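You operate a simulated robot arm through the tools that you are given. There is no shell and no other tool.

Carry out the task below with a simulated robot arm. There is one attempt and no reset: what you move stays moved.

TASK
Brush the crumbs off the cake stand and put the seeded roll under its dome.
Fine: use the purple brush and put it back; the dome sits on the plate. Set down upright: purple lint brush. What is to be rubbed or washed off counts as gone when no trace of it is left.

Only the result counts: the job must be done as asked and must still hold three seconds after the hand-in. Knocking over, shifting, dropping, spilling or breaking anything else fails it.

THE ROBOT
A 7-joint arm with a two-finger parallel gripper, fixed in place. Base frame: the origin is at the foot of the arm, x ahead of it, y to its left, z up. Units: mm, degrees, N and s.
Its first joint turns from -132.0 to 132.0 degrees. Payload 3.91 kg.
The tool frame sits at the grasp point between the pads (the TCP): z along the fingers, y along the line on which they close. The tips reach 30 mm beyond it. Largest opening 110 mm; finger width 20, thickness 10; the body of the gripper, 48 by 112 mm, starts 55 mm behind the TCP.
Orientation is that of the tool frame in the base frame, as a unit quaternion [x, y, z, w]. With the fingers straight down and closing along the base's y, the tool's x points along the base's -x, its y along +y and its z along -z.

THE INTERFACE
- The arm moves only by the tool servo_tool. Its argument "series" is a list of rows, each an object (a shift or turn left out is 0, a gripper value left out holds the last) with "offset": the shift along the tool's x, y, z in mm, a list of three; "delta_rot": the turn, a rotation vector about the tool's x, y, z in degrees, a list of three; "gripper": the opening, from 0 (shut) to 1 (fully open). In form: [{"offset": [tx, ty, tz], "delta_rot": [ax, ay, az], "gripper": gripper}, ...]. A call has 1 to 20 rows; each row shifts and turns the commanded pose from where the row before left it, along the tool's axes as they then stand. Each row takes 0.2 s and may step no farther than 50 mm and 8.6 degrees from the row before; otherwise, or with a gripper value out of range, the whole call is refused. A pose out of reach is approached as far as the arm can. The call stops where the force on the tool passes 40 N (or 10 N more than at its start, if that is more) or the arm is blocked; 0.2 s more then pass. Each finger travels about 108 mm/s and halts on what it meets, pressing with about 21 N; the grip force reading is that of the motor and also rises with nothing between the fingers. The clock runs only during rows and for 0.2 s after the last one: add rows that do not move to give the fingers time. It gives the time, the measured TCP pose, the force on the tool (base axes), the opening and the grip force at its end, in the units of the frame above (readings bear some noise), with the torque about the TCP (base axes, N m) and any sound that the robot's microphone picked up.
- Cameras (640 x 400 px; columns grow to the right, rows downward): "scene" is fixed at [401.9, 502, 1606.3]; the picture's right is [-0.96, 0.28, 0.00], its down [0.28, 0.95, -0.16] and it looks along [-0.04, -0.15, -0.99] (base axes); focal length 270 px, centre (320, 200). "wrist" rides on the gripper at [72, 17, -103] in the tool frame; the picture's right is [-0.23, 0.97, 0.00], its down [-0.76, -0.18, -0.62] and it looks along [-0.61, -0.14, 0.78] (tool axes); focal length 222 px, centre (320, 200). There is no depth. A picture from a camera that has moved, and an enlarged one, comes with that camera's place and axes in the base frame and with its lens.
- get_image(camera): a new picture of that camera. No time passes.
- enlarge(camera, box): a new picture of the part [left, top, right, bottom] of that camera's present view, enlarged. No time passes.
- job_done(): hands the job in; it is judged then, once.

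Places have to be worked out from the pictures, the camera data and where the tool is seen. Open the gripper and draw the arm clear of the work before you hand the job in, unless the task says otherwise.

The tools are called after ">>>" by a JSON object that holds its "api" and its "payload". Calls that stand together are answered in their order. servo_tool: Moves the arm, as the interface text tells. Its arguments: {"type":"object","properties":{"series":{"type":"array","items":{"type":"object","properties":{"offset":{"type":"array","items":{"type":"number"}},"delta_rot":{"type":"array","items":{"type":"number"}},"gripper":{"type":"number"}}}}},"required":["series"]} The other tools are called the same way: get_image (camera) takes a picture; enlarge (camera, box) takes an enlarged picture of a part of a camera's view; job_done () hands the job in.

At the start:

```text
t: 0.0
tcp_pos: [478.0, 328.2, 1279.1]
ee_rot: [0.0, 1.0, -0.001, -0.001]
force: [0.0, -0.1, -0.2]
moment: [-0.02, 0.02, 0.0]
opening: 109.8
finger_force: 0.2
```

scene: 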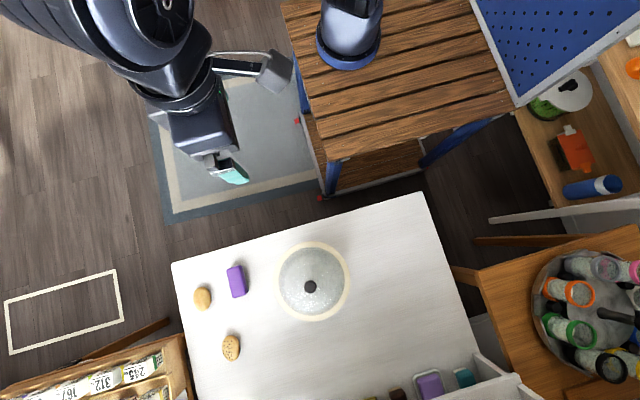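
wrist: 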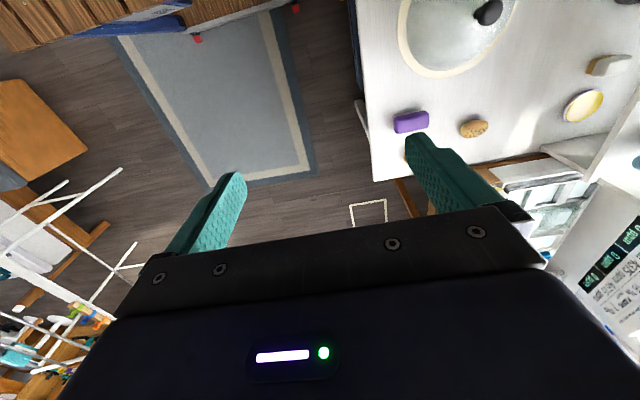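

I'll start by looking closely at the table in both views to identify the brush, dome, rolls and crumbs.

>>> {"api": "enlarge", "payload": {"camera": "scene", "box": [160, 180, 480, 400]}}

>>> {"api": "enlarge", "payload": {"camera": "scene", "box": [260, 230, 370, 330]}}

>>> {"api": "enlarge", "payload": {"camera": "wrist", "box": [340, 0, 640, 190]}}

>>> {"api": "enlarge", "payload": {"camera": "scene", "box": [180, 250, 260, 370]}}

```text
1.82 times, centred on (320, 290) of scene
camera zoom: at [401.9, 502.0, 1606.3], right [-0.96, 0.28, 0.0], down [0.28, 0.95, -0.16], along [-0.04, -0.15, -0.99], focal length 490 px, centre (320, 36)
```

zoom: 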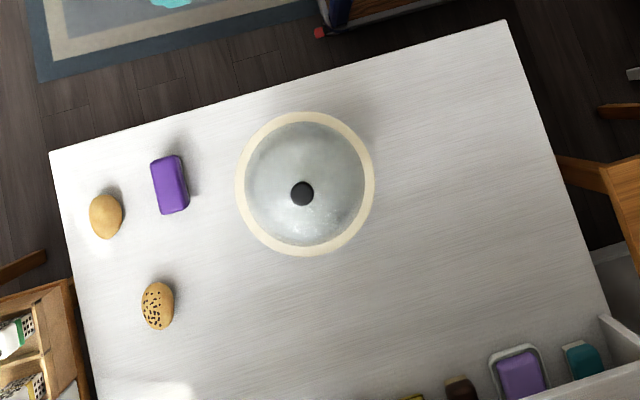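

```text
4.00 times, centred on (315, 280) of scene
camera zoom: at [401.9, 502.0, 1606.3], right [-0.96, 0.28, 0.0], down [0.28, 0.95, -0.16], along [-0.04, -0.15, -0.99], focal length 1079 px, centre (340, -120)
```

zoom: 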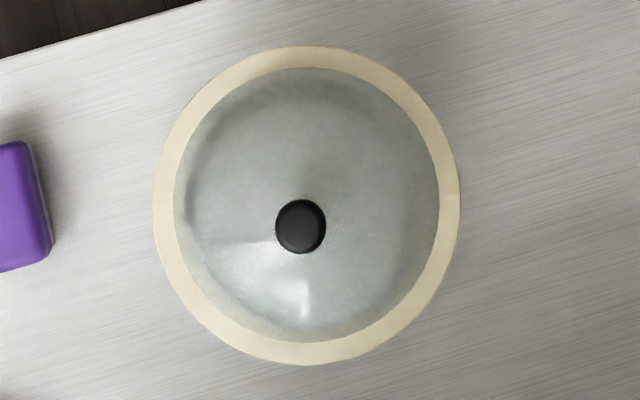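

```text
2.11 times, centred on (490, 95) of wrist
camera zoom: at [403.8, 347.0, 1381.7], right [0.23, 0.97, 0.0], down [0.76, -0.18, 0.62], along [0.61, -0.14, -0.78], focal length 468 px, centre (-38, 421)
```

zoom: 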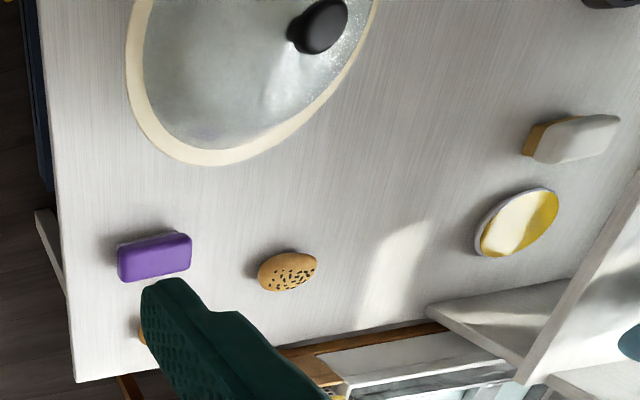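

```text
3.33 times, centred on (220, 310) of scene
camera zoom: at [401.9, 502.0, 1606.3], right [-0.96, 0.28, 0.0], down [0.28, 0.95, -0.16], along [-0.04, -0.15, -0.99], focal length 899 px, centre (653, -167)
```

zoom: 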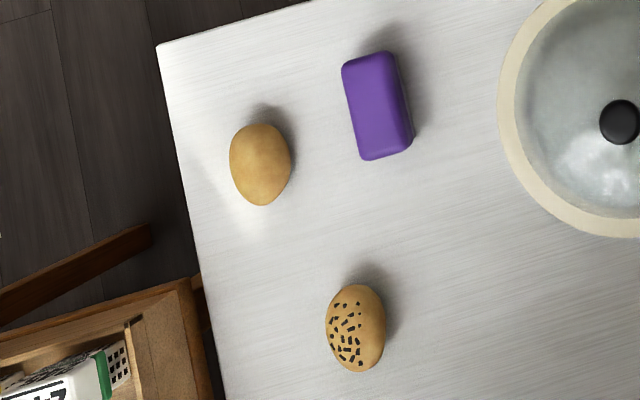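

The brush appears near (667, 540), with the table top at about z≈780 and the dome knob near (453, 593, 950). I'll shift the arm toward +y at height to get better wrist views for triangulation.

>>> {"api": "servo_tool", "payload": {"series": [{"offset": [0, 40, 0]}, {"offset": [0, 40, 0]}, {"offset": [0, 40, 0]}, {"offset": [0, 40, 0]}, {"offset": [0, 40, 0]}]}}

>>> {"api": "get_image", "payload": {"camera": "wrist"}}

>>> {"api": "enlarge", "payload": {"camera": "scene", "box": [340, 340, 500, 400]}}

```text
t: 1.2
tcp_pos: [474.8, 531.0, 1281.5]
ee_rot: [-0.001, 1.0, 0.001, 0.0]
force: [-0.7, 0.1, 0.2]
moment: [0.0, 0.0, 0.02]
opening: 110.2
finger_force: 0.0
```

```text
taken
camera wrist: at [402.0, 548.9, 1384.4], right [0.23, 0.97, 0.0], down [0.76, -0.18, 0.62], along [0.61, -0.14, -0.78], focal length 222 px, centre (320, 200)
```

wrist: 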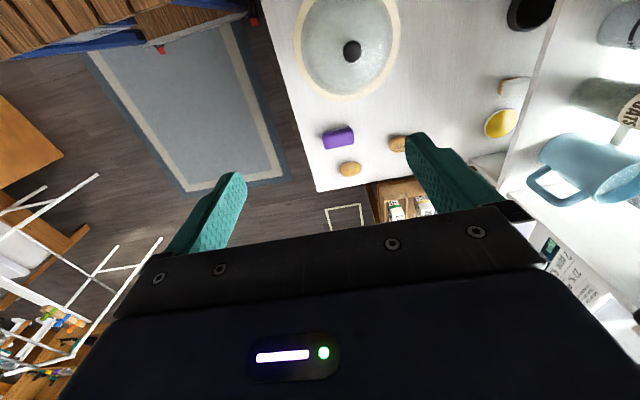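

```text
4.00 times, centred on (420, 370) of scene
camera zoom: at [401.9, 502.0, 1606.3], right [-0.96, 0.28, 0.0], down [0.28, 0.95, -0.16], along [-0.04, -0.15, -0.99], focal length 1079 px, centre (-80, -480)
```

zoom: 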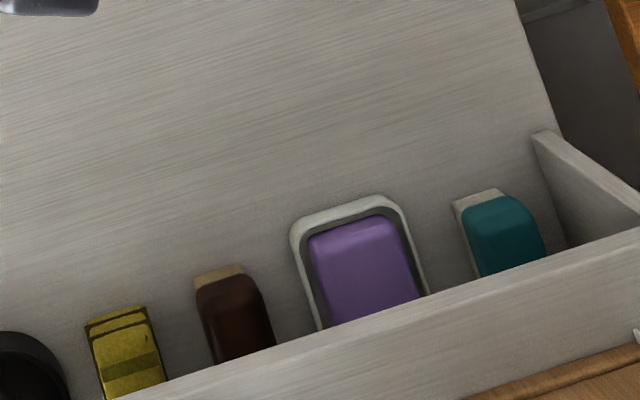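

The back of the table holds several brushes/sponges, including a purple object in a tray, so I need to tell which is the real "purple brush". I'll rotate the wrist so the camera faces +y.

>>> {"api": "servo_tool", "payload": {"series": [{"delta_rot": [0, 0, -8.5]}, {"delta_rot": [0, 0, -8.5]}, {"delta_rot": [0, 0, -8.5]}, {"delta_rot": [0, 0, -8.5]}, {"delta_rot": [0, 0, -8.5]}, {"delta_rot": [0, 0, -8.5]}, {"delta_rot": [0, 0, -8.5]}, {"delta_rot": [0, 0, -8.5]}, {"delta_rot": [0, 0, -8.5]}, {"delta_rot": [0, 0, -8.5]}, {"delta_rot": [0, 0, -5]}]}}

>>> {"api": "get_image", "payload": {"camera": "wrist"}}

>>> {"api": "get_image", "payload": {"camera": "scene"}}

```text
t: 3.6
tcp_pos: [477.1, 528.8, 1278.4]
ee_rot: [0.707, -0.707, 0.0, 0.0]
force: [0.0, 0.5, -0.6]
moment: [0.01, 0.0, 0.01]
opening: 109.9
finger_force: 0.0
```

```text
taken
camera wrist: at [459.5, 458.4, 1381.8], right [-0.97, 0.23, 0.0], down [0.18, 0.76, 0.62], along [0.14, 0.61, -0.78], focal length 222 px, centre (320, 200)
```

wrist: 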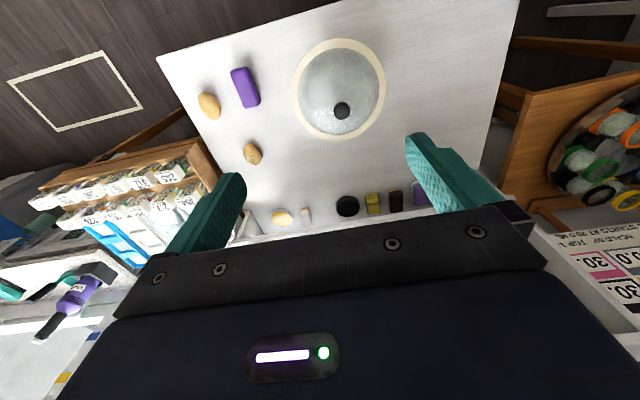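

```text
taken
```

scene: 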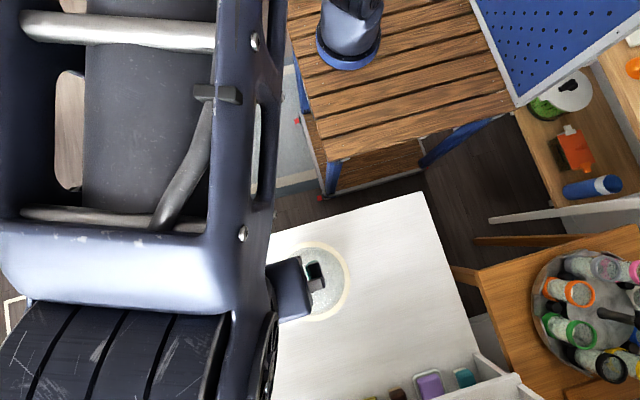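

Now the wrist camera faces the back of the table. Let me enlarge the regions of interest.

>>> {"api": "enlarge", "payload": {"camera": "wrist", "box": [260, 130, 450, 250]}}

>>> {"api": "enlarge", "payload": {"camera": "wrist", "box": [180, 20, 420, 170]}}

>>> {"api": "enlarge", "payload": {"camera": "wrist", "box": [280, 30, 400, 150]}}

>>> {"api": "enlarge", "payload": {"camera": "wrist", "box": [190, 50, 280, 120]}}

```text
3.33 times, centred on (355, 190) of wrist
camera zoom: at [459.5, 458.4, 1381.8], right [-0.97, 0.23, 0.0], down [0.18, 0.76, 0.62], along [0.14, 0.61, -0.78], focal length 740 px, centre (203, 233)
```

zoom: 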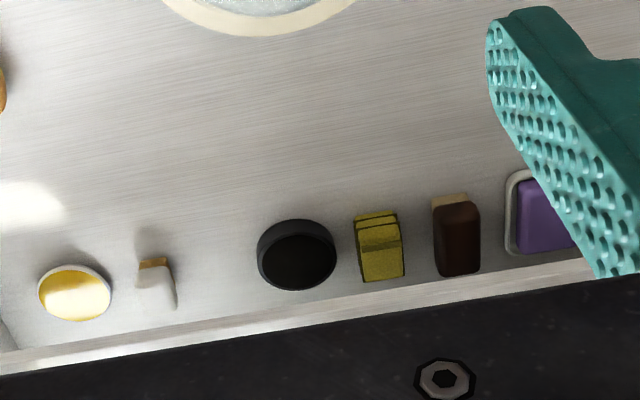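

```text
2.67 times, centred on (300, 95) of wrist
camera zoom: at [459.5, 458.4, 1381.8], right [-0.97, 0.23, 0.0], down [0.18, 0.76, 0.62], along [0.14, 0.61, -0.78], focal length 592 px, centre (373, 480)
```

zoom: 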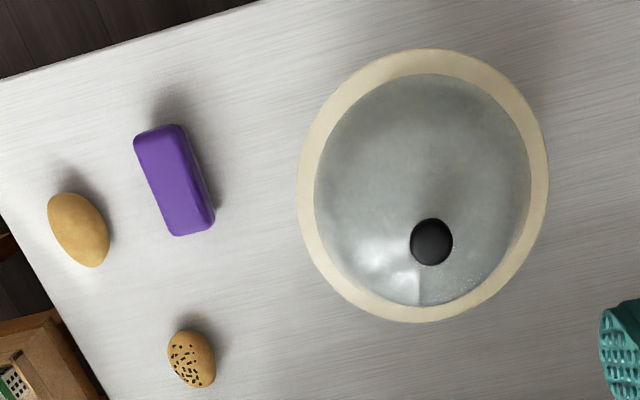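

```text
3.33 times, centred on (340, 90) of wrist
camera zoom: at [459.5, 458.4, 1381.8], right [-0.97, 0.23, 0.0], down [0.18, 0.76, 0.62], along [0.14, 0.61, -0.78], focal length 740 px, centre (253, 567)
```

zoom: 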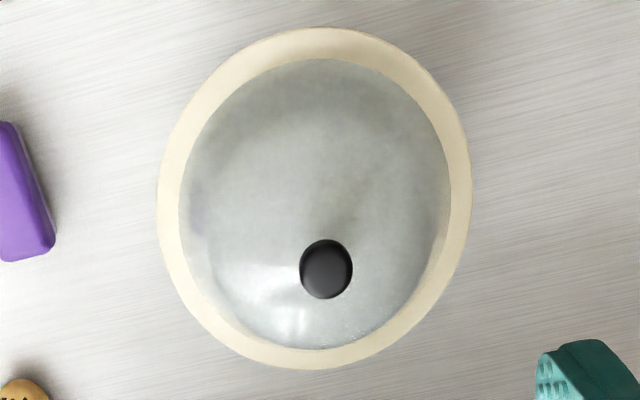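

```text
5.71 times, centred on (235, 85) of wrist
camera zoom: at [459.5, 458.4, 1381.8], right [-0.97, 0.23, 0.0], down [0.18, 0.76, 0.62], along [0.14, 0.61, -0.78], focal length 1269 px, centre (806, 857)
```

zoom: 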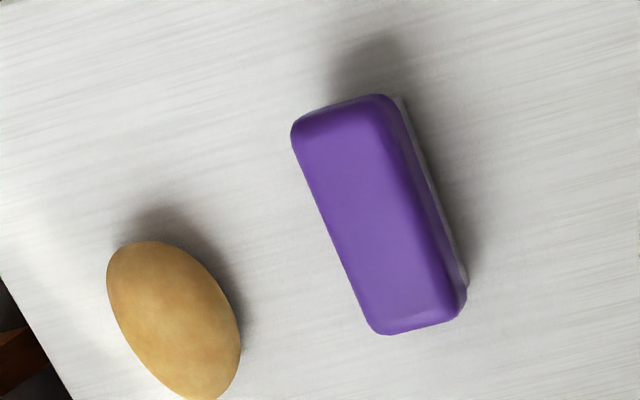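

The front purple block has a grey pad underneath (brush-like). I want a closer look at the purple item in the tray and the others at the back before deciding.

>>> {"api": "servo_tool", "payload": {"series": [{"offset": [-25, 35, 20]}, {"offset": [-25, 35, 20]}, {"offset": [-25, 35, 20]}, {"offset": [-25, 35, 20]}, {"offset": [-25, 35, 20]}]}}

>>> {"api": "get_image", "payload": {"camera": "wrist"}}

>>> {"api": "enlarge", "payload": {"camera": "wrist", "box": [240, 120, 420, 230]}}

```text
t: 4.8
tcp_pos: [303.8, 653.4, 1179.2]
ee_rot: [-0.706, 0.708, 0.0, 0.0]
force: [0.0, 0.6, -0.1]
moment: [0.06, 0.02, 0.01]
opening: 110.1
finger_force: 0.0
```

```text
taken
camera wrist: at [285.3, 581.6, 1282.1], right [-0.97, 0.23, 0.0], down [0.18, 0.76, 0.62], along [0.14, 0.61, -0.78], focal length 222 px, centre (320, 200)
```

wrist: 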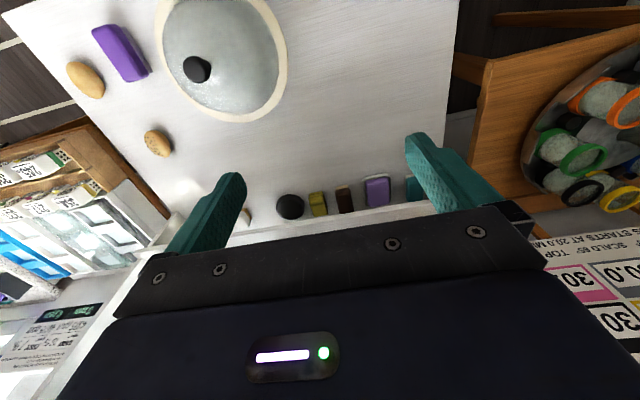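

```text
3.56 times, centred on (330, 175) of wrist
camera zoom: at [285.3, 581.6, 1282.1], right [-0.97, 0.23, 0.0], down [0.18, 0.76, 0.62], along [0.14, 0.61, -0.78], focal length 790 px, centre (284, 289)
```

zoom: 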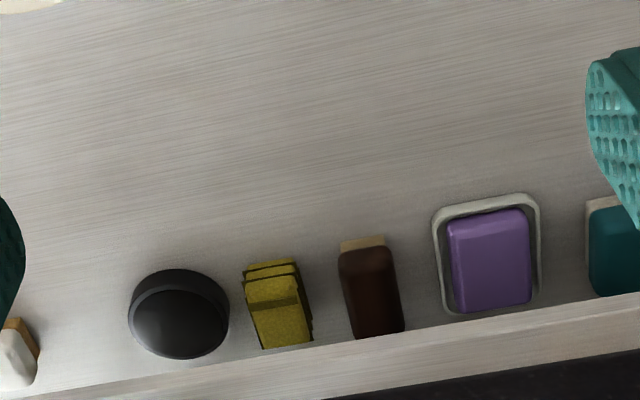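

The back row items look like static background dressing; the front purple block with a pad beneath is the likely lint brush. I'll move over for close-ups of the front items.

>>> {"api": "servo_tool", "payload": {"series": [{"offset": [25, -35, 0]}, {"offset": [25, -35, 0]}, {"offset": [25, -35, 0]}, {"offset": [25, -35, 0]}, {"offset": [25, -35, 0]}, {"offset": [25, -35, 0]}, {"offset": [25, -35, 0]}, {"offset": [25, -35, 0]}, {"offset": [25, -35, 0]}, {"offset": [25, -35, 0]}, {"offset": [0, 0, 30]}, {"offset": [0, 0, 30]}, {"offset": [0, 0, 30]}, {"offset": [0, 0, 30]}, {"offset": [0, 0, 30]}]}}

>>> {"api": "get_image", "payload": {"camera": "wrist"}}

>>> {"api": "get_image", "payload": {"camera": "scene"}}

```text
t: 8.0
tcp_pos: [655.3, 402.1, 1026.6]
ee_rot: [-0.707, 0.707, -0.001, 0.001]
force: [-0.6, -0.4, -0.3]
moment: [-0.02, -0.07, -0.01]
opening: 110.0
finger_force: 0.1
```

```text
taken
camera wrist: at [636.2, 332.8, 1130.2], right [-0.97, 0.23, 0.0], down [0.18, 0.76, 0.62], along [0.14, 0.61, -0.78], focal length 222 px, centre (320, 200)
```

wrist: 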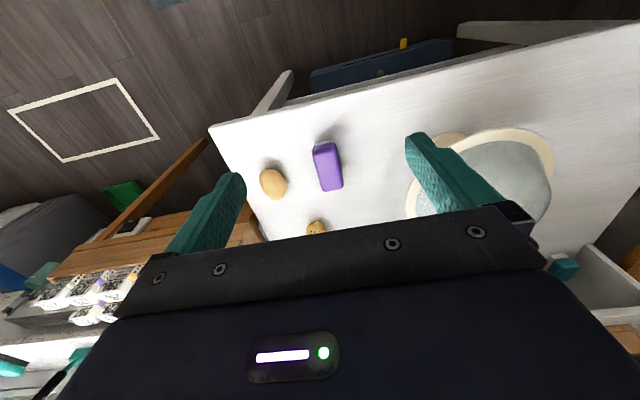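

```text
taken
```

scene: 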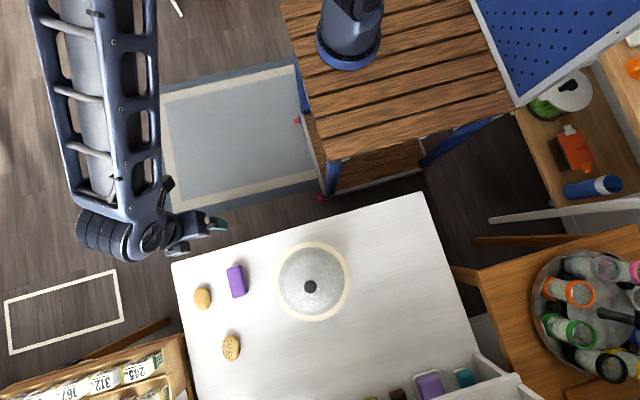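

Let me enlarge the view of the brush and the dome area, where I see what looks like two cream circles.

>>> {"api": "enlarge", "payload": {"camera": "wrist", "box": [380, 110, 600, 240]}}

>>> {"api": "enlarge", "payload": {"camera": "wrist", "box": [240, 120, 360, 240]}}

>>> {"api": "enlarge", "payload": {"camera": "wrist", "box": [300, 130, 360, 200]}}

```text
2.91 times, centred on (490, 175) of wrist
camera zoom: at [636.2, 332.8, 1130.2], right [-0.97, 0.23, 0.0], down [0.18, 0.76, 0.62], along [0.14, 0.61, -0.78], focal length 646 px, centre (-174, 273)
```

zoom: 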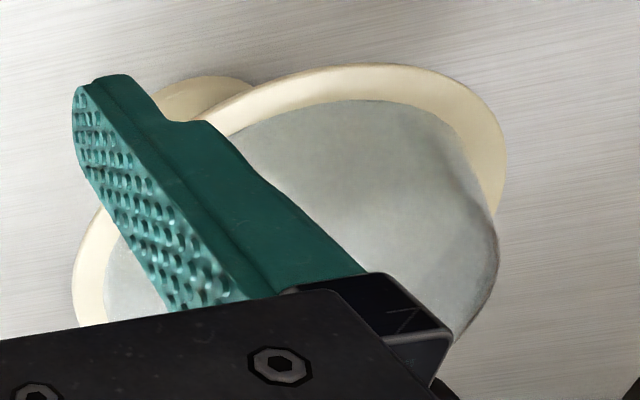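

```text
3.33 times, centred on (300, 180) of wrist
camera zoom: at [636.2, 332.8, 1130.2], right [-0.97, 0.23, 0.0], down [0.18, 0.76, 0.62], along [0.14, 0.61, -0.78], focal length 740 px, centre (387, 267)
```

zoom: 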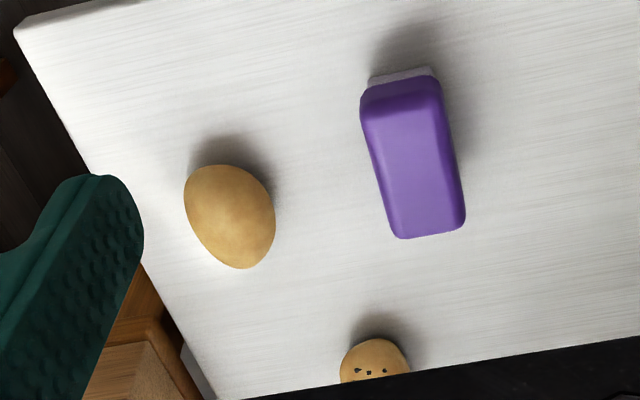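

```text
5.71 times, centred on (330, 165) of wrist
camera zoom: at [636.2, 332.8, 1130.2], right [-0.97, 0.23, 0.0], down [0.18, 0.76, 0.62], along [0.14, 0.61, -0.78], focal length 1269 px, centre (263, 400)
```

zoom: 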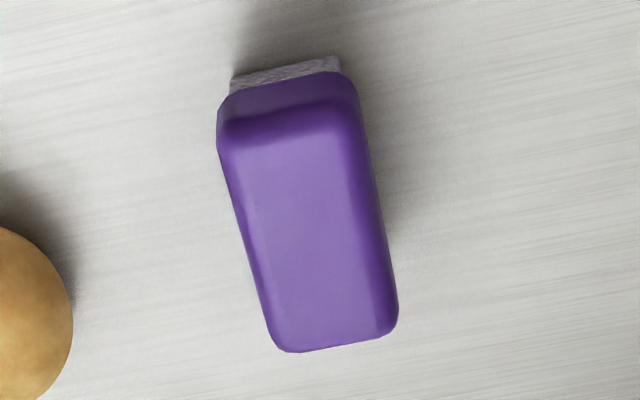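

The brush is the front purple block (grey pad beneath), roughly centred (670, 538), top z≈776, with the table at z≈740. Next I need the cake stand geometry; I'll move to view it from the front.

>>> {"api": "servo_tool", "payload": {"series": [{"offset": [0, 30, -15]}, {"offset": [0, 30, -15]}, {"offset": [0, 30, -15]}, {"offset": [0, 30, -10]}, {"offset": [0, 30, 0]}, {"offset": [0, 30, 0]}]}}

>>> {"api": "get_image", "payload": {"camera": "wrist"}}

>>> {"api": "enlarge", "payload": {"camera": "wrist", "box": [220, 70, 420, 240]}}

```text
t: 9.4
tcp_pos: [472.7, 403.3, 1083.9]
ee_rot: [-0.706, 0.708, 0.0, 0.0]
force: [0.5, 1.0, -0.8]
moment: [-0.02, 0.05, -0.01]
opening: 110.1
finger_force: 0.0
```

```text
taken
camera wrist: at [455.2, 331.6, 1187.4], right [-0.97, 0.23, 0.0], down [0.18, 0.76, 0.62], along [0.14, 0.61, -0.78], focal length 222 px, centre (320, 200)
```

wrist: 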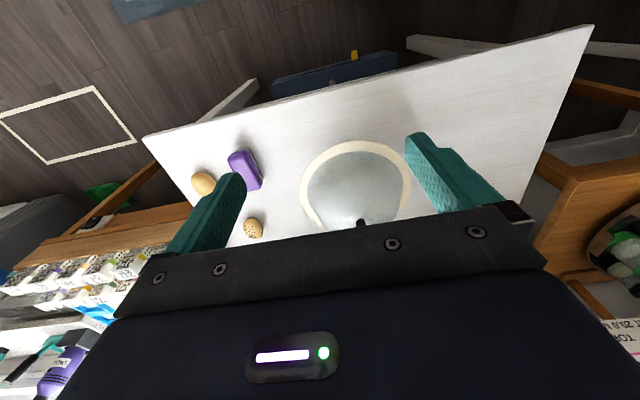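

```text
2.35 times, centred on (320, 155) of wrist
camera zoom: at [455.2, 331.6, 1187.4], right [-0.97, 0.23, 0.0], down [0.18, 0.76, 0.62], along [0.14, 0.61, -0.78], focal length 523 px, centre (320, 306)
```

zoom: 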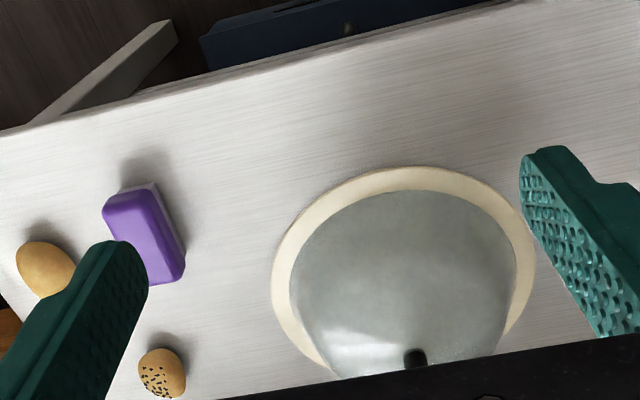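

Estimates: stand centre ≈(452, 592), plate top z≈850, radius≈105, knob top z≈950, diameter≈30. I'll tilt the tool to get a side view of the stand and knob.

>>> {"api": "servo_tool", "payload": {"series": [{"delta_rot": [0, -7.5, 0]}, {"delta_rot": [0, -7.5, 0]}, {"delta_rot": [0, -7.5, 0]}, {"delta_rot": [0, -7.5, 0]}, {"offset": [14, 0, 25]}, {"offset": [14, 0, 25]}]}}

>>> {"api": "get_image", "payload": {"camera": "wrist"}}

>>> {"api": "enlarge", "payload": {"camera": "wrist", "box": [220, 70, 420, 240]}}

```text
t: 10.8
tcp_pos: [472.3, 404.4, 1026.6]
ee_rot: [-0.682, 0.684, 0.183, 0.183]
force: [-0.7, 0.5, -0.7]
moment: [0.0, -0.01, 0.0]
opening: 109.9
finger_force: 0.0
```

```text
taken
camera wrist: at [455.2, 291.1, 1080.2], right [-0.97, 0.2, 0.11], down [0.18, 0.35, 0.92], along [0.14, 0.92, -0.37], focal length 222 px, centre (320, 200)
```

wrist: 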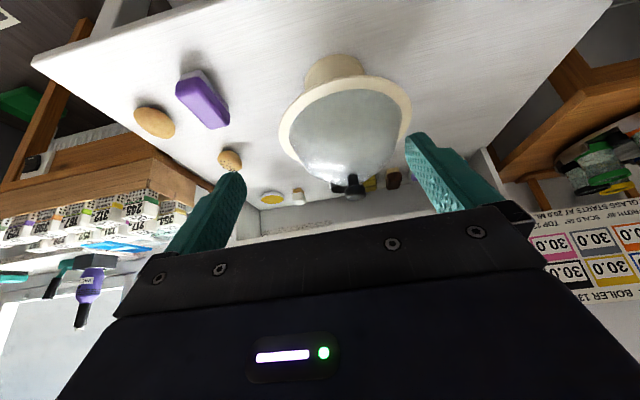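

```text
2.35 times, centred on (320, 155) of wrist
camera zoom: at [455.2, 291.1, 1080.2], right [-0.97, 0.2, 0.11], down [0.18, 0.35, 0.92], along [0.14, 0.92, -0.37], focal length 523 px, centre (320, 306)
```

zoom: 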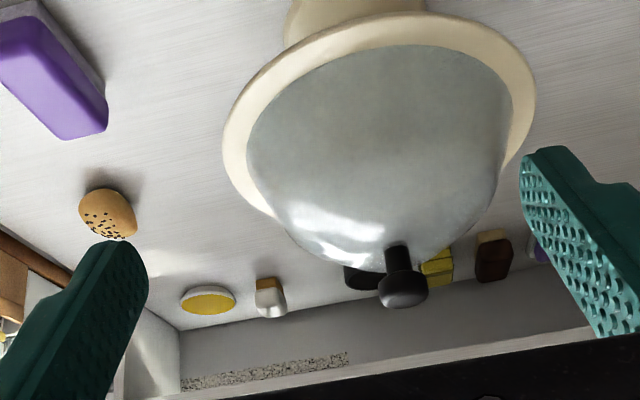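

The dome has a black knob with a stem and a wider head. Enlarging that for its dimensions.

>>> {"api": "enlarge", "payload": {"camera": "wrist", "box": [315, 150, 385, 205]}}

>>> {"api": "enlarge", "payload": {"camera": "wrist", "box": [270, 40, 420, 200]}}

>>> {"api": "enlarge", "payload": {"camera": "wrist", "box": [160, 50, 240, 140]}}

```text
7.27 times, centred on (350, 178) of wrist
camera zoom: at [455.2, 291.1, 1080.2], right [-0.97, 0.2, 0.11], down [0.18, 0.35, 0.92], along [0.14, 0.92, -0.37], focal length 1615 px, centre (102, 364)
```

zoom: 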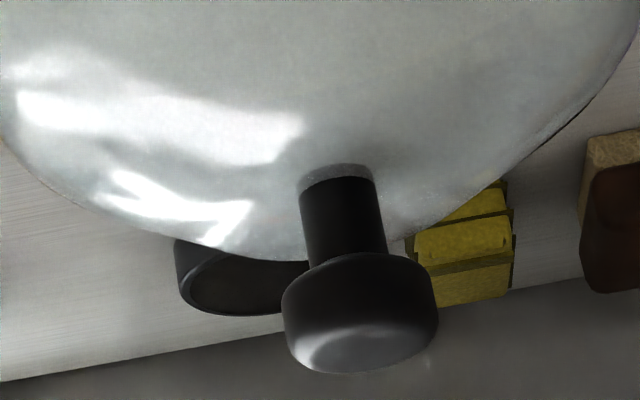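

```text
2.50 times, centred on (345, 120) of wrist
camera zoom: at [455.2, 291.1, 1080.2], right [-0.97, 0.2, 0.11], down [0.18, 0.35, 0.92], along [0.14, 0.92, -0.37], focal length 555 px, centre (258, 400)
```

zoom: 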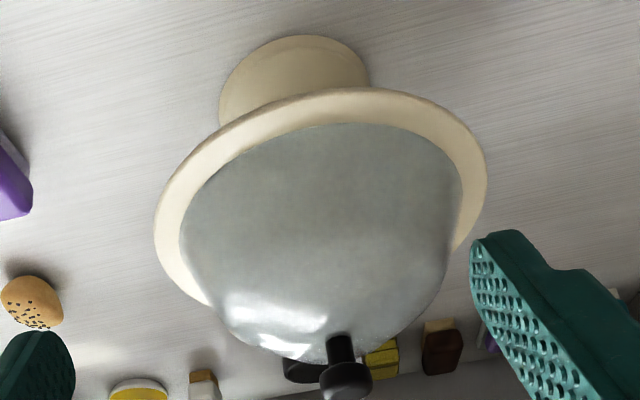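

```text
4.44 times, centred on (200, 95) of wrist
camera zoom: at [455.2, 291.1, 1080.2], right [-0.97, 0.2, 0.11], down [0.18, 0.35, 0.92], along [0.14, 0.92, -0.37], focal length 987 px, centre (853, 667)
```

zoom: 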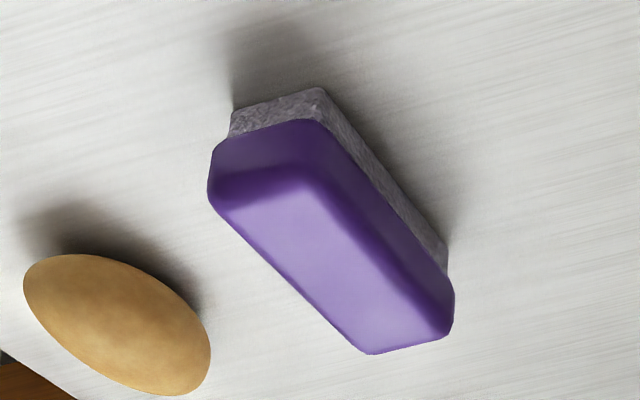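

Knob: stem Ø≈16 at z≈932–951, head Ø≈31 at z≈951–964, located about (450, 589). I'll straighten the tool and move above the knob at a safe height to check alignment.

>>> {"api": "servo_tool", "payload": {"series": [{"delta_rot": [0, 7.5, 0]}, {"delta_rot": [0, 7.5, 0]}, {"delta_rot": [0, 7.5, 0]}, {"delta_rot": [0, 7.5, 0]}, {"offset": [0, 0, -30]}, {"offset": [-37, 4.3, 0]}, {"offset": [-37, 4.3, 0]}, {"offset": [-37, 4.3, 0]}, {"offset": [-37, 4.3, 0]}, {"offset": [-37, 4.3, 0]}, {"gripper": 0.7}, {}]}}

>>> {"api": "get_image", "payload": {"camera": "wrist"}}

>>> {"api": "enlarge", "payload": {"camera": "wrist", "box": [230, 60, 430, 200]}}

```text
t: 13.4
tcp_pos: [451.5, 590.3, 1054.1]
ee_rot: [0.707, -0.707, 0.0, 0.0]
force: [-0.8, 0.5, 0.2]
moment: [-0.03, -0.02, 0.01]
opening: 76.9
finger_force: 0.1
```

```text
taken
camera wrist: at [433.3, 518.9, 1157.1], right [-0.97, 0.23, 0.0], down [0.18, 0.76, 0.62], along [0.14, 0.61, -0.78], focal length 222 px, centre (320, 200)
```

wrist: 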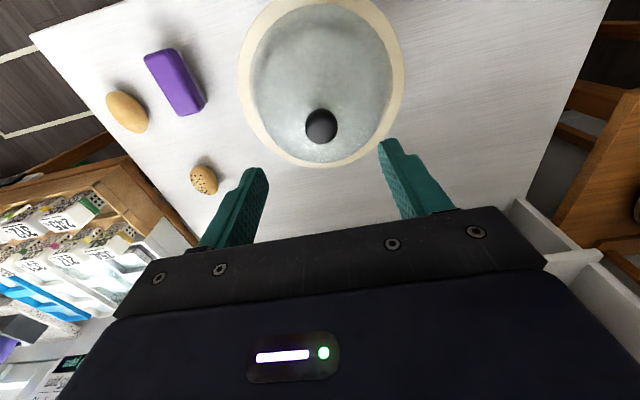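

```text
2.86 times, centred on (330, 130) of wrist
camera zoom: at [433.3, 518.9, 1157.1], right [-0.97, 0.23, 0.0], down [0.18, 0.76, 0.62], along [0.14, 0.61, -0.78], focal length 635 px, centre (291, 400)
```

zoom: 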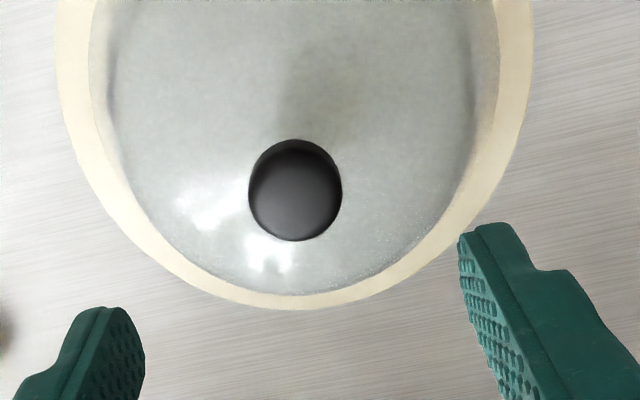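

The knob head sits at ≈(449.5, 589.5), nearly centred under the tool. Descending slowly to bring the fingertips around the head.

>>> {"api": "servo_tool", "payload": {"series": [{"offset": [0.5, 1.8, 20]}, {"offset": [0, 0, 20]}, {"offset": [0, 0, 16]}, {"offset": [0, 0, 8]}, {"offset": [0, 0, 8]}, {"offset": [0, 0, 5]}, {"offset": [0, 0, 5]}, {}]}}

>>> {"api": "get_image", "payload": {"camera": "wrist"}}

>>> {"api": "enlarge", "payload": {"camera": "wrist", "box": [220, 120, 430, 250]}}

```text
t: 15.2
tcp_pos: [449.1, 589.1, 973.4]
ee_rot: [-0.707, 0.707, -0.001, 0.0]
force: [0.6, 0.2, -0.2]
moment: [0.01, -0.01, 0.03]
opening: 76.7
finger_force: 0.1
```

```text
taken
camera wrist: at [431.0, 518.3, 1077.4], right [-0.97, 0.23, 0.0], down [0.18, 0.76, 0.62], along [0.14, 0.61, -0.78], focal length 222 px, centre (320, 200)
```

wrist: 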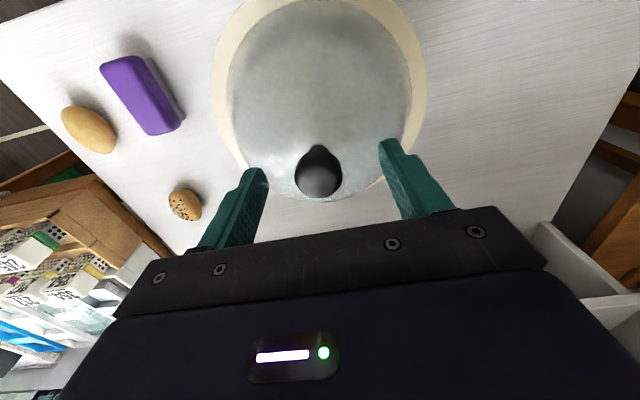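

```text
3.05 times, centred on (325, 185) of wrist
camera zoom: at [431.0, 518.3, 1077.4], right [-0.97, 0.23, 0.0], down [0.18, 0.76, 0.62], along [0.14, 0.61, -0.78], focal length 677 px, centre (305, 246)
```

zoom: 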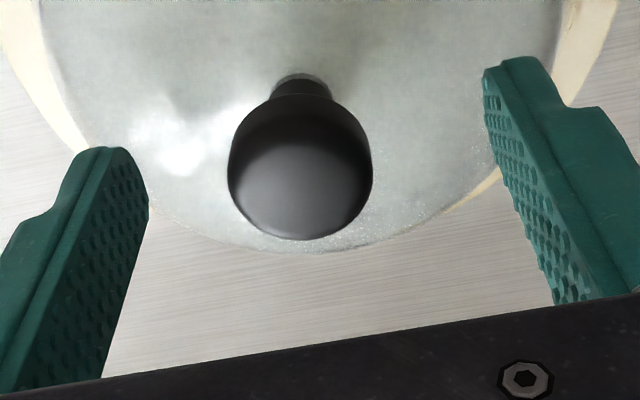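

Head top is at z≈964 and centred between the fingers. Lower 4 mm more and close on the knob.

>>> {"api": "servo_tool", "payload": {"series": [{"offset": [0, 0, 4]}, {}, {"gripper": 0.3}, {}, {"gripper": 0.0}, {}, {}, {}]}}

>>> {"api": "get_image", "payload": {"camera": "wrist"}}

```text
t: 17.0
tcp_pos: [447.9, 588.6, 970.6]
ee_rot: [-0.707, 0.707, 0.0, 0.0]
force: [0.1, -1.0, -0.3]
moment: [-0.01, 0.07, 0.01]
opening: 29.5
finger_force: 20.5
```

```text
taken
camera wrist: at [430.8, 518.2, 1073.3], right [-0.97, 0.23, 0.0], down [0.18, 0.76, 0.62], along [0.14, 0.61, -0.78], focal length 222 px, centre (320, 200)
```

wrist: 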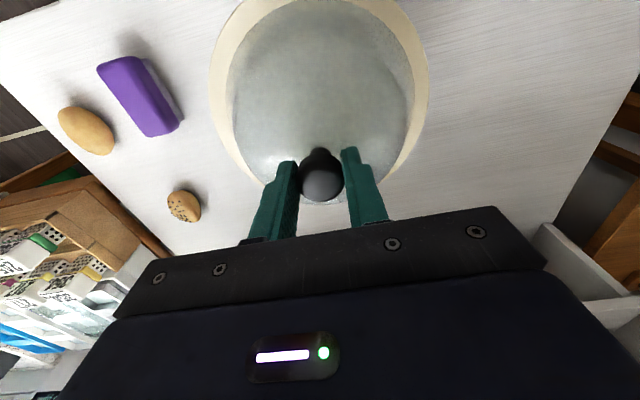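

Gripped the knob at 29.5 mm. Lifting slowly and checking the load.

>>> {"api": "servo_tool", "payload": {"series": [{"offset": [0, 0, -5]}, {"offset": [0, 0, -10]}, {"offset": [0, 0, -20]}, {"offset": [0, 0, -30]}, {"offset": [0, 0, -30]}, {}]}}

>>> {"api": "get_image", "payload": {"camera": "wrist"}}

>>> {"api": "get_image", "payload": {"camera": "scene"}}

```text
t: 18.4
tcp_pos: [447.2, 588.4, 1065.2]
ee_rot: [0.707, -0.707, 0.0, 0.0]
force: [0.2, 0.9, -0.6]
moment: [0.01, 0.0, 0.0]
opening: 28.6
finger_force: 21.2
```

```text
taken
camera wrist: at [430.1, 517.5, 1169.2], right [-0.97, 0.23, 0.0], down [0.18, 0.76, 0.62], along [0.14, 0.61, -0.78], focal length 222 px, centre (320, 200)
```

wrist: 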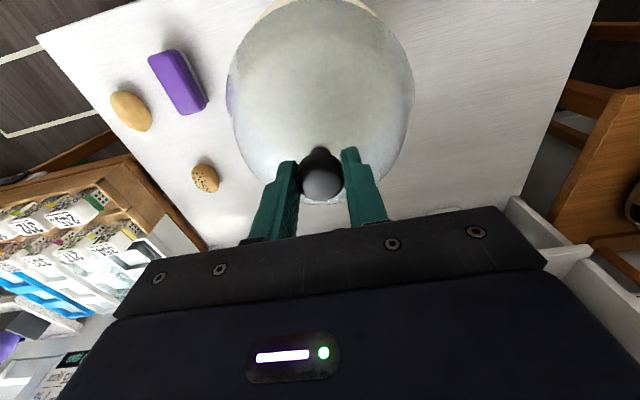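

```text
taken
```

scene: 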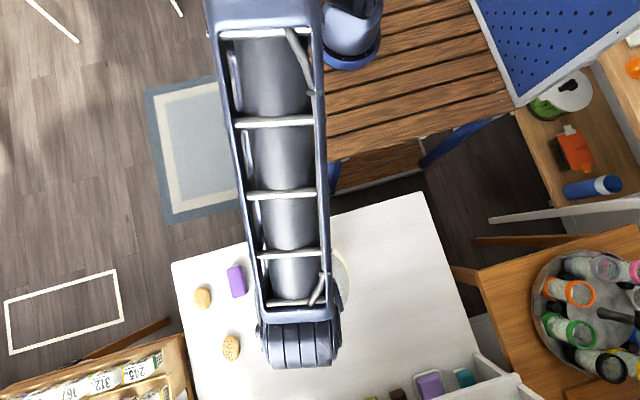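

The dome is lifted cleanly. I'll carry it to the free table area at about (215, 600) and lower it to just above the table.

>>> {"api": "servo_tool", "payload": {"series": [{"offset": [-2, 29, 0]}, {"offset": [-2, 29, 0]}, {"offset": [-2, 29, 0]}, {"offset": [-2, 29, 0]}, {"offset": [-2, 29, 0]}, {"offset": [-2, 29, 0]}, {"offset": [0, 29, 0]}, {"offset": [0, 29, 0]}, {"offset": [0, 0, 30]}, {"offset": [0, 0, 40]}, {"offset": [0, 0, 40]}, {"offset": [0, 0, 40]}, {"offset": [0, 0, 25]}, {}]}}

>>> {"api": "get_image", "payload": {"camera": "wrist"}}

>>> {"api": "get_image", "payload": {"camera": "scene"}}

```text
t: 21.4
tcp_pos: [216.0, 600.6, 893.6]
ee_rot: [-0.707, 0.707, 0.0, 0.0]
force: [0.2, -0.2, -0.6]
moment: [0.01, -0.03, 0.03]
opening: 28.9
finger_force: 20.8
```

```text
taken
camera wrist: at [198.6, 529.8, 996.1], right [-0.97, 0.23, 0.0], down [0.18, 0.76, 0.62], along [0.14, 0.61, -0.78], focal length 222 px, centre (320, 200)
```

wrist: 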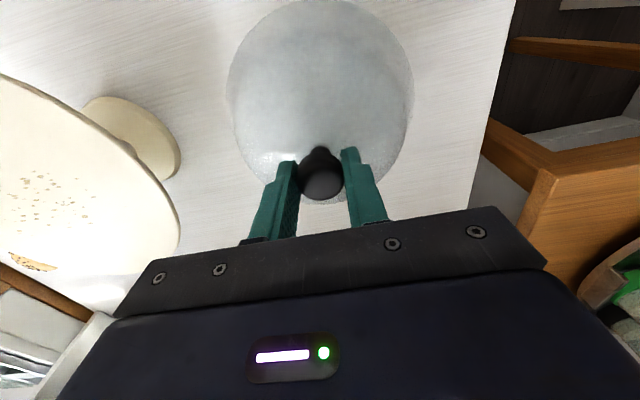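

```text
taken
```

scene: 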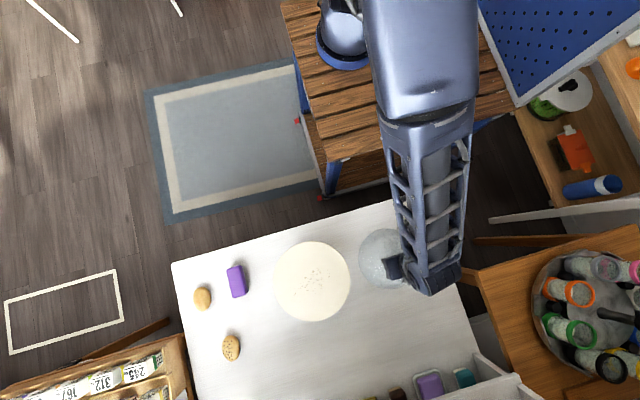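

Dome is hanging above the table near (216, 600), and the crumbs on the plate are now visible. Let me look closer at the plate before lowering.

>>> {"api": "enlarge", "payload": {"camera": "wrist", "box": [0, 80, 200, 320]}}

>>> {"api": "enlarge", "payload": {"camera": "scene", "box": [260, 230, 370, 330]}}

```text
1.67 times, centred on (100, 200) of wrist
camera zoom: at [198.6, 529.8, 996.1], right [-0.97, 0.23, 0.0], down [0.18, 0.76, 0.62], along [0.14, 0.61, -0.78], focal length 370 px, centre (687, 200)
```

zoom: 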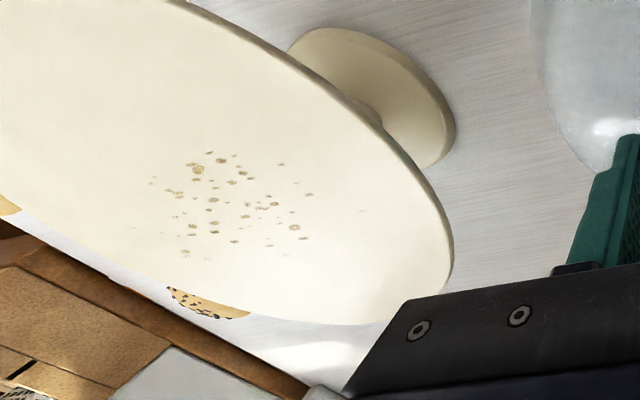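

```text
4.00 times, centred on (315, 280) of scene
camera zoom: at [401.9, 502.0, 1606.3], right [-0.96, 0.28, 0.0], down [0.28, 0.95, -0.16], along [-0.04, -0.15, -0.99], focal length 1079 px, centre (340, -120)
```

zoom: 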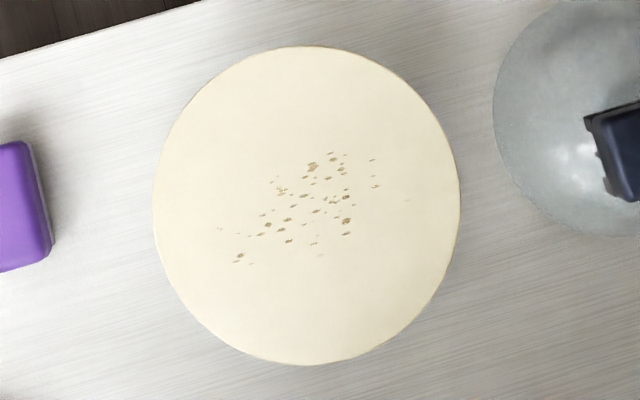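

Crumbs occupy roughly x 383–514, y 555–630 on the plate. Now lowering the dome to the table in small steps, watching for contact force.

>>> {"api": "servo_tool", "payload": {"series": [{"offset": [0, 0, 15]}, {"offset": [0, 0, 8]}, {"offset": [0, 0, 4]}, {"offset": [0, 0, 2]}, {"offset": [0, 0, 1]}, {"offset": [0, 0, 1]}, {}]}}

```text
t: 23.0
tcp_pos: [215.5, 601.7, 860.5]
ee_rot: [0.707, -0.707, 0.0, -0.001]
force: [0.2, -0.8, -1.2]
moment: [0.0, -0.02, -0.01]
opening: 28.8
finger_force: 21.0
```

No clear contact yet (force within noise). Continuing down in 1 mm steps.

>>> {"api": "servo_tool", "payload": {"series": [{"offset": [0, 0, 1]}, {"offset": [0, 0, 1]}, {}]}}

>>> {"api": "enlarge", "payload": {"camera": "wrist", "box": [200, 0, 440, 210]}}

```text
t: 23.8
tcp_pos: [217.2, 600.4, 857.3]
ee_rot: [0.707, -0.707, 0.0, 0.0]
force: [0.2, -1.3, 9.3]
moment: [-0.22, 0.21, 0.04]
opening: 28.8
finger_force: 20.4
```

```text
1.90 times, centred on (320, 105) of wrist
camera zoom: at [198.6, 530.3, 961.1], right [-0.97, 0.23, 0.0], down [0.18, 0.76, 0.62], along [0.14, 0.61, -0.78], focal length 423 px, centre (320, 381)
```

zoom: 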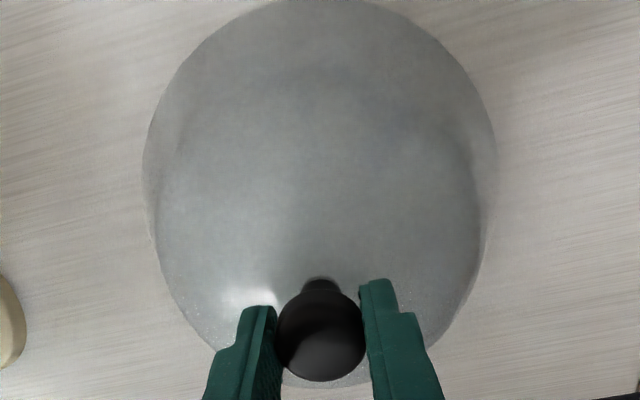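

Contact confirmed (9 N) — the dome is on the table. Releasing and retreating upward.

>>> {"api": "servo_tool", "payload": {"series": [{"gripper": 0.35}, {}, {"gripper": 0.8}, {}, {}, {"offset": [0, 0, -10]}, {"offset": [0, 0, -30]}, {"offset": [0, 0, -40]}, {"offset": [0, 0, -40]}, {"offset": [0, 0, -40]}, {"offset": [0, 0, -40]}]}}

>>> {"api": "get_image", "payload": {"camera": "wrist"}}

>>> {"api": "get_image", "payload": {"camera": "scene"}}

```text
t: 26.2
tcp_pos: [218.2, 597.7, 1058.8]
ee_rot: [0.707, -0.707, 0.001, 0.001]
force: [0.5, 0.3, -0.6]
moment: [0.0, -0.02, -0.01]
opening: 87.9
finger_force: 0.0
```

```text
taken
camera wrist: at [200.4, 528.3, 1161.9], right [-0.97, 0.23, 0.0], down [0.18, 0.76, 0.62], along [0.14, 0.61, -0.78], focal length 222 px, centre (320, 200)
```

wrist: 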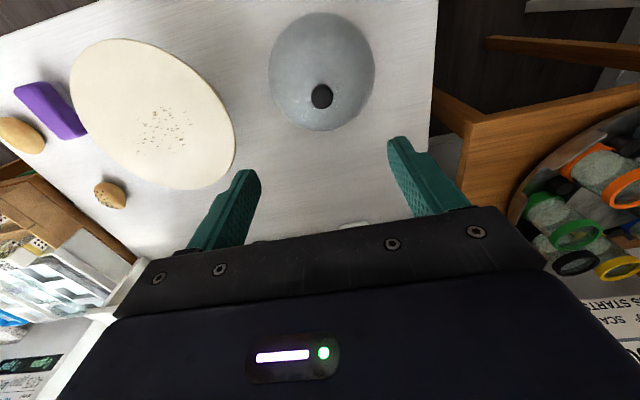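

```text
taken
```

scene: 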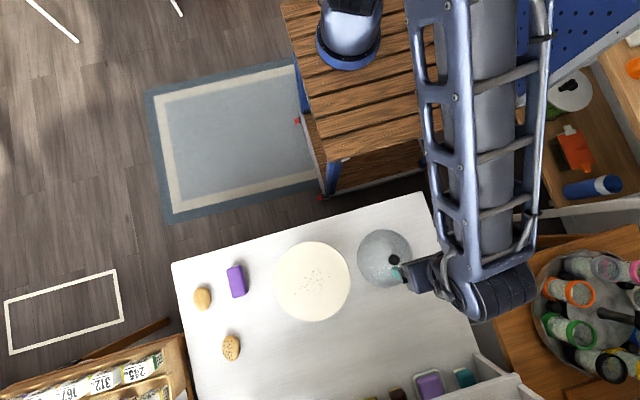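

Dome is upright on the table. Now moving above the brush for a precise look at its pose.

>>> {"api": "servo_tool", "payload": {"series": [{"offset": [6, -45, 0]}, {"offset": [6, -45, 0]}, {"offset": [6, -45, 0]}, {"offset": [6, -45, 0]}, {"offset": [6, -45, 0]}, {"offset": [6, -45, 0]}, {"offset": [6, -45, 0]}, {"offset": [6, -45, 0]}, {"offset": [6, -45, 0]}, {"offset": [6, -45, 0]}, {"offset": [0, 0, 40]}, {"offset": [0, 0, 40]}, {"offset": [0, 0, 30]}, {}]}}

>>> {"api": "get_image", "payload": {"camera": "wrist"}}

>>> {"api": "enlarge", "payload": {"camera": "wrist", "box": [240, 60, 400, 210]}}

>>> {"api": "enlarge", "payload": {"camera": "scene", "box": [180, 220, 380, 370]}}

```text
t: 29.2
tcp_pos: [665.8, 537.5, 947.7]
ee_rot: [-0.707, 0.707, 0.0, 0.0]
force: [0.5, 0.2, 0.3]
moment: [-0.05, 0.0, 0.0]
opening: 88.0
finger_force: 0.1
```

```text
taken
camera wrist: at [647.3, 466.8, 1050.4], right [-0.97, 0.23, 0.0], down [0.18, 0.76, 0.62], along [0.14, 0.61, -0.78], focal length 222 px, centre (320, 200)
```

wrist: 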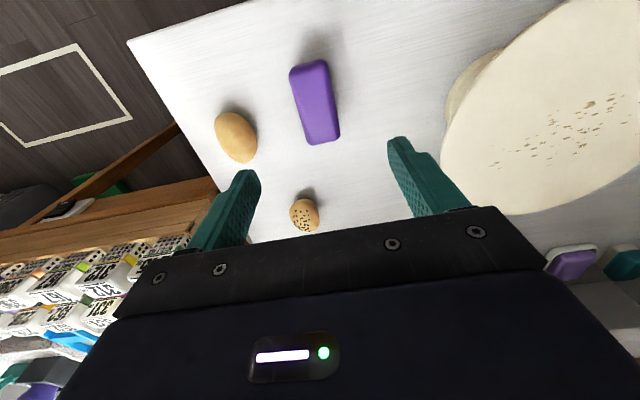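

```text
2.67 times, centred on (320, 135) of wrist
camera zoom: at [647.3, 466.8, 1050.4], right [-0.97, 0.23, 0.0], down [0.18, 0.76, 0.62], along [0.14, 0.61, -0.78], focal length 592 px, centre (320, 373)
```

zoom: 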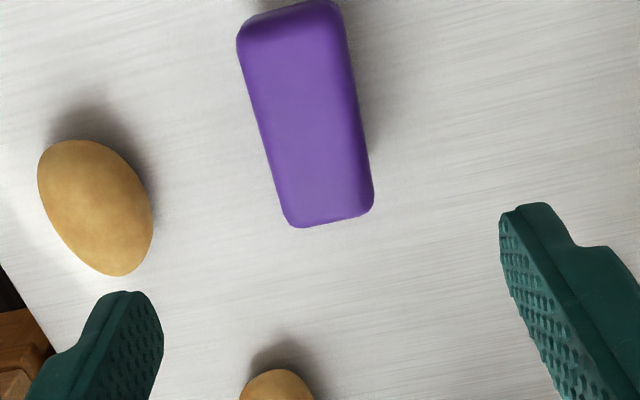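

```text
2.67 times, centred on (280, 295) of scene
camera zoom: at [401.9, 502.0, 1606.3], right [-0.96, 0.28, 0.0], down [0.28, 0.95, -0.16], along [-0.04, -0.15, -0.99], focal length 719 px, centre (427, -53)
```

zoom: 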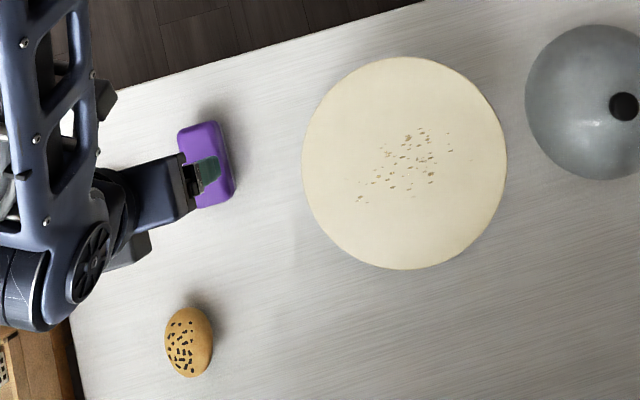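

The brush is centred at ≈(670.5, 543), aligned with y within ~1°, 46 mm wide and ~97 mm long. Descending to straddle it with tips ~13 mm above the table.

>>> {"api": "servo_tool", "payload": {"series": [{"offset": [-4, -5.5, 0]}, {"offset": [0, 0, 40]}, {"offset": [0, 0, 40]}, {"offset": [0, 0, 40]}, {"offset": [0, 0, 20]}, {"offset": [0, 0, 10]}, {}]}}

>>> {"api": "get_image", "payload": {"camera": "wrist"}}

>>> {"api": "enlarge", "payload": {"camera": "wrist", "box": [220, 120, 430, 250]}}

```text
t: 30.8
tcp_pos: [671.0, 546.1, 796.5]
ee_rot: [-0.707, 0.708, 0.0, 0.0]
force: [-0.2, 0.2, 0.3]
moment: [-0.05, -0.01, 0.0]
opening: 88.4
finger_force: 0.1
```

```text
taken
camera wrist: at [652.9, 474.9, 899.9], right [-0.97, 0.23, 0.0], down [0.18, 0.76, 0.62], along [0.14, 0.61, -0.78], focal length 222 px, centre (320, 200)
```

wrist: 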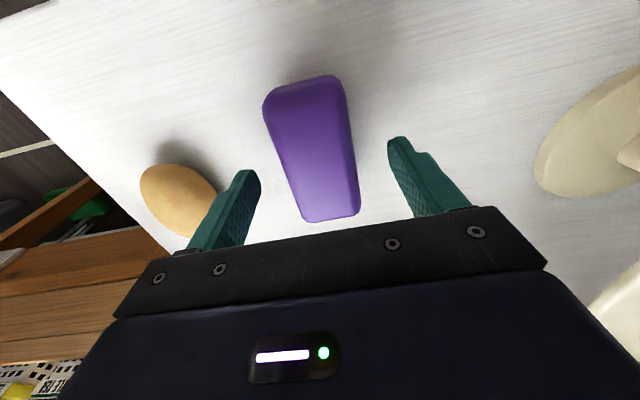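

```text
3.05 times, centred on (325, 185) of wrist
camera zoom: at [652.9, 474.9, 899.9], right [-0.97, 0.23, 0.0], down [0.18, 0.76, 0.62], along [0.14, 0.61, -0.78], focal length 677 px, centre (305, 246)
```

zoom: 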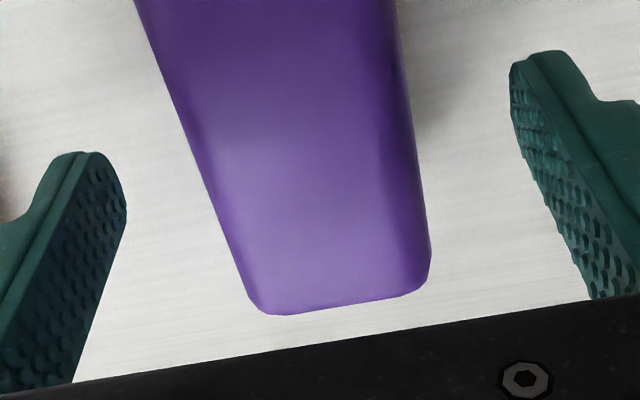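

Brush lies centrally between the fingers (y 496–594). Lowering 13 mm and closing.

>>> {"api": "servo_tool", "payload": {"series": [{"offset": [0, 0, 8]}, {"offset": [0, 0, 5]}, {}, {"gripper": 0.5}, {}, {"gripper": 0.0}, {}, {}, {}]}}

>>> {"api": "get_image", "payload": {"camera": "wrist"}}

```text
t: 32.8
tcp_pos: [671.0, 547.1, 784.3]
ee_rot: [-0.707, 0.707, 0.001, 0.0]
force: [0.4, -0.1, 0.2]
moment: [0.04, -0.04, 0.02]
opening: 44.5
finger_force: 20.7
```

```text
taken
camera wrist: at [653.7, 475.6, 887.5], right [-0.97, 0.23, 0.0], down [0.18, 0.76, 0.62], along [0.14, 0.61, -0.78], focal length 222 px, centre (320, 200)
```

wrist: 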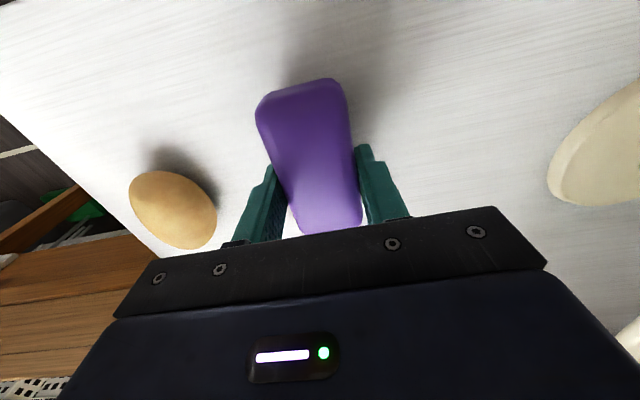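

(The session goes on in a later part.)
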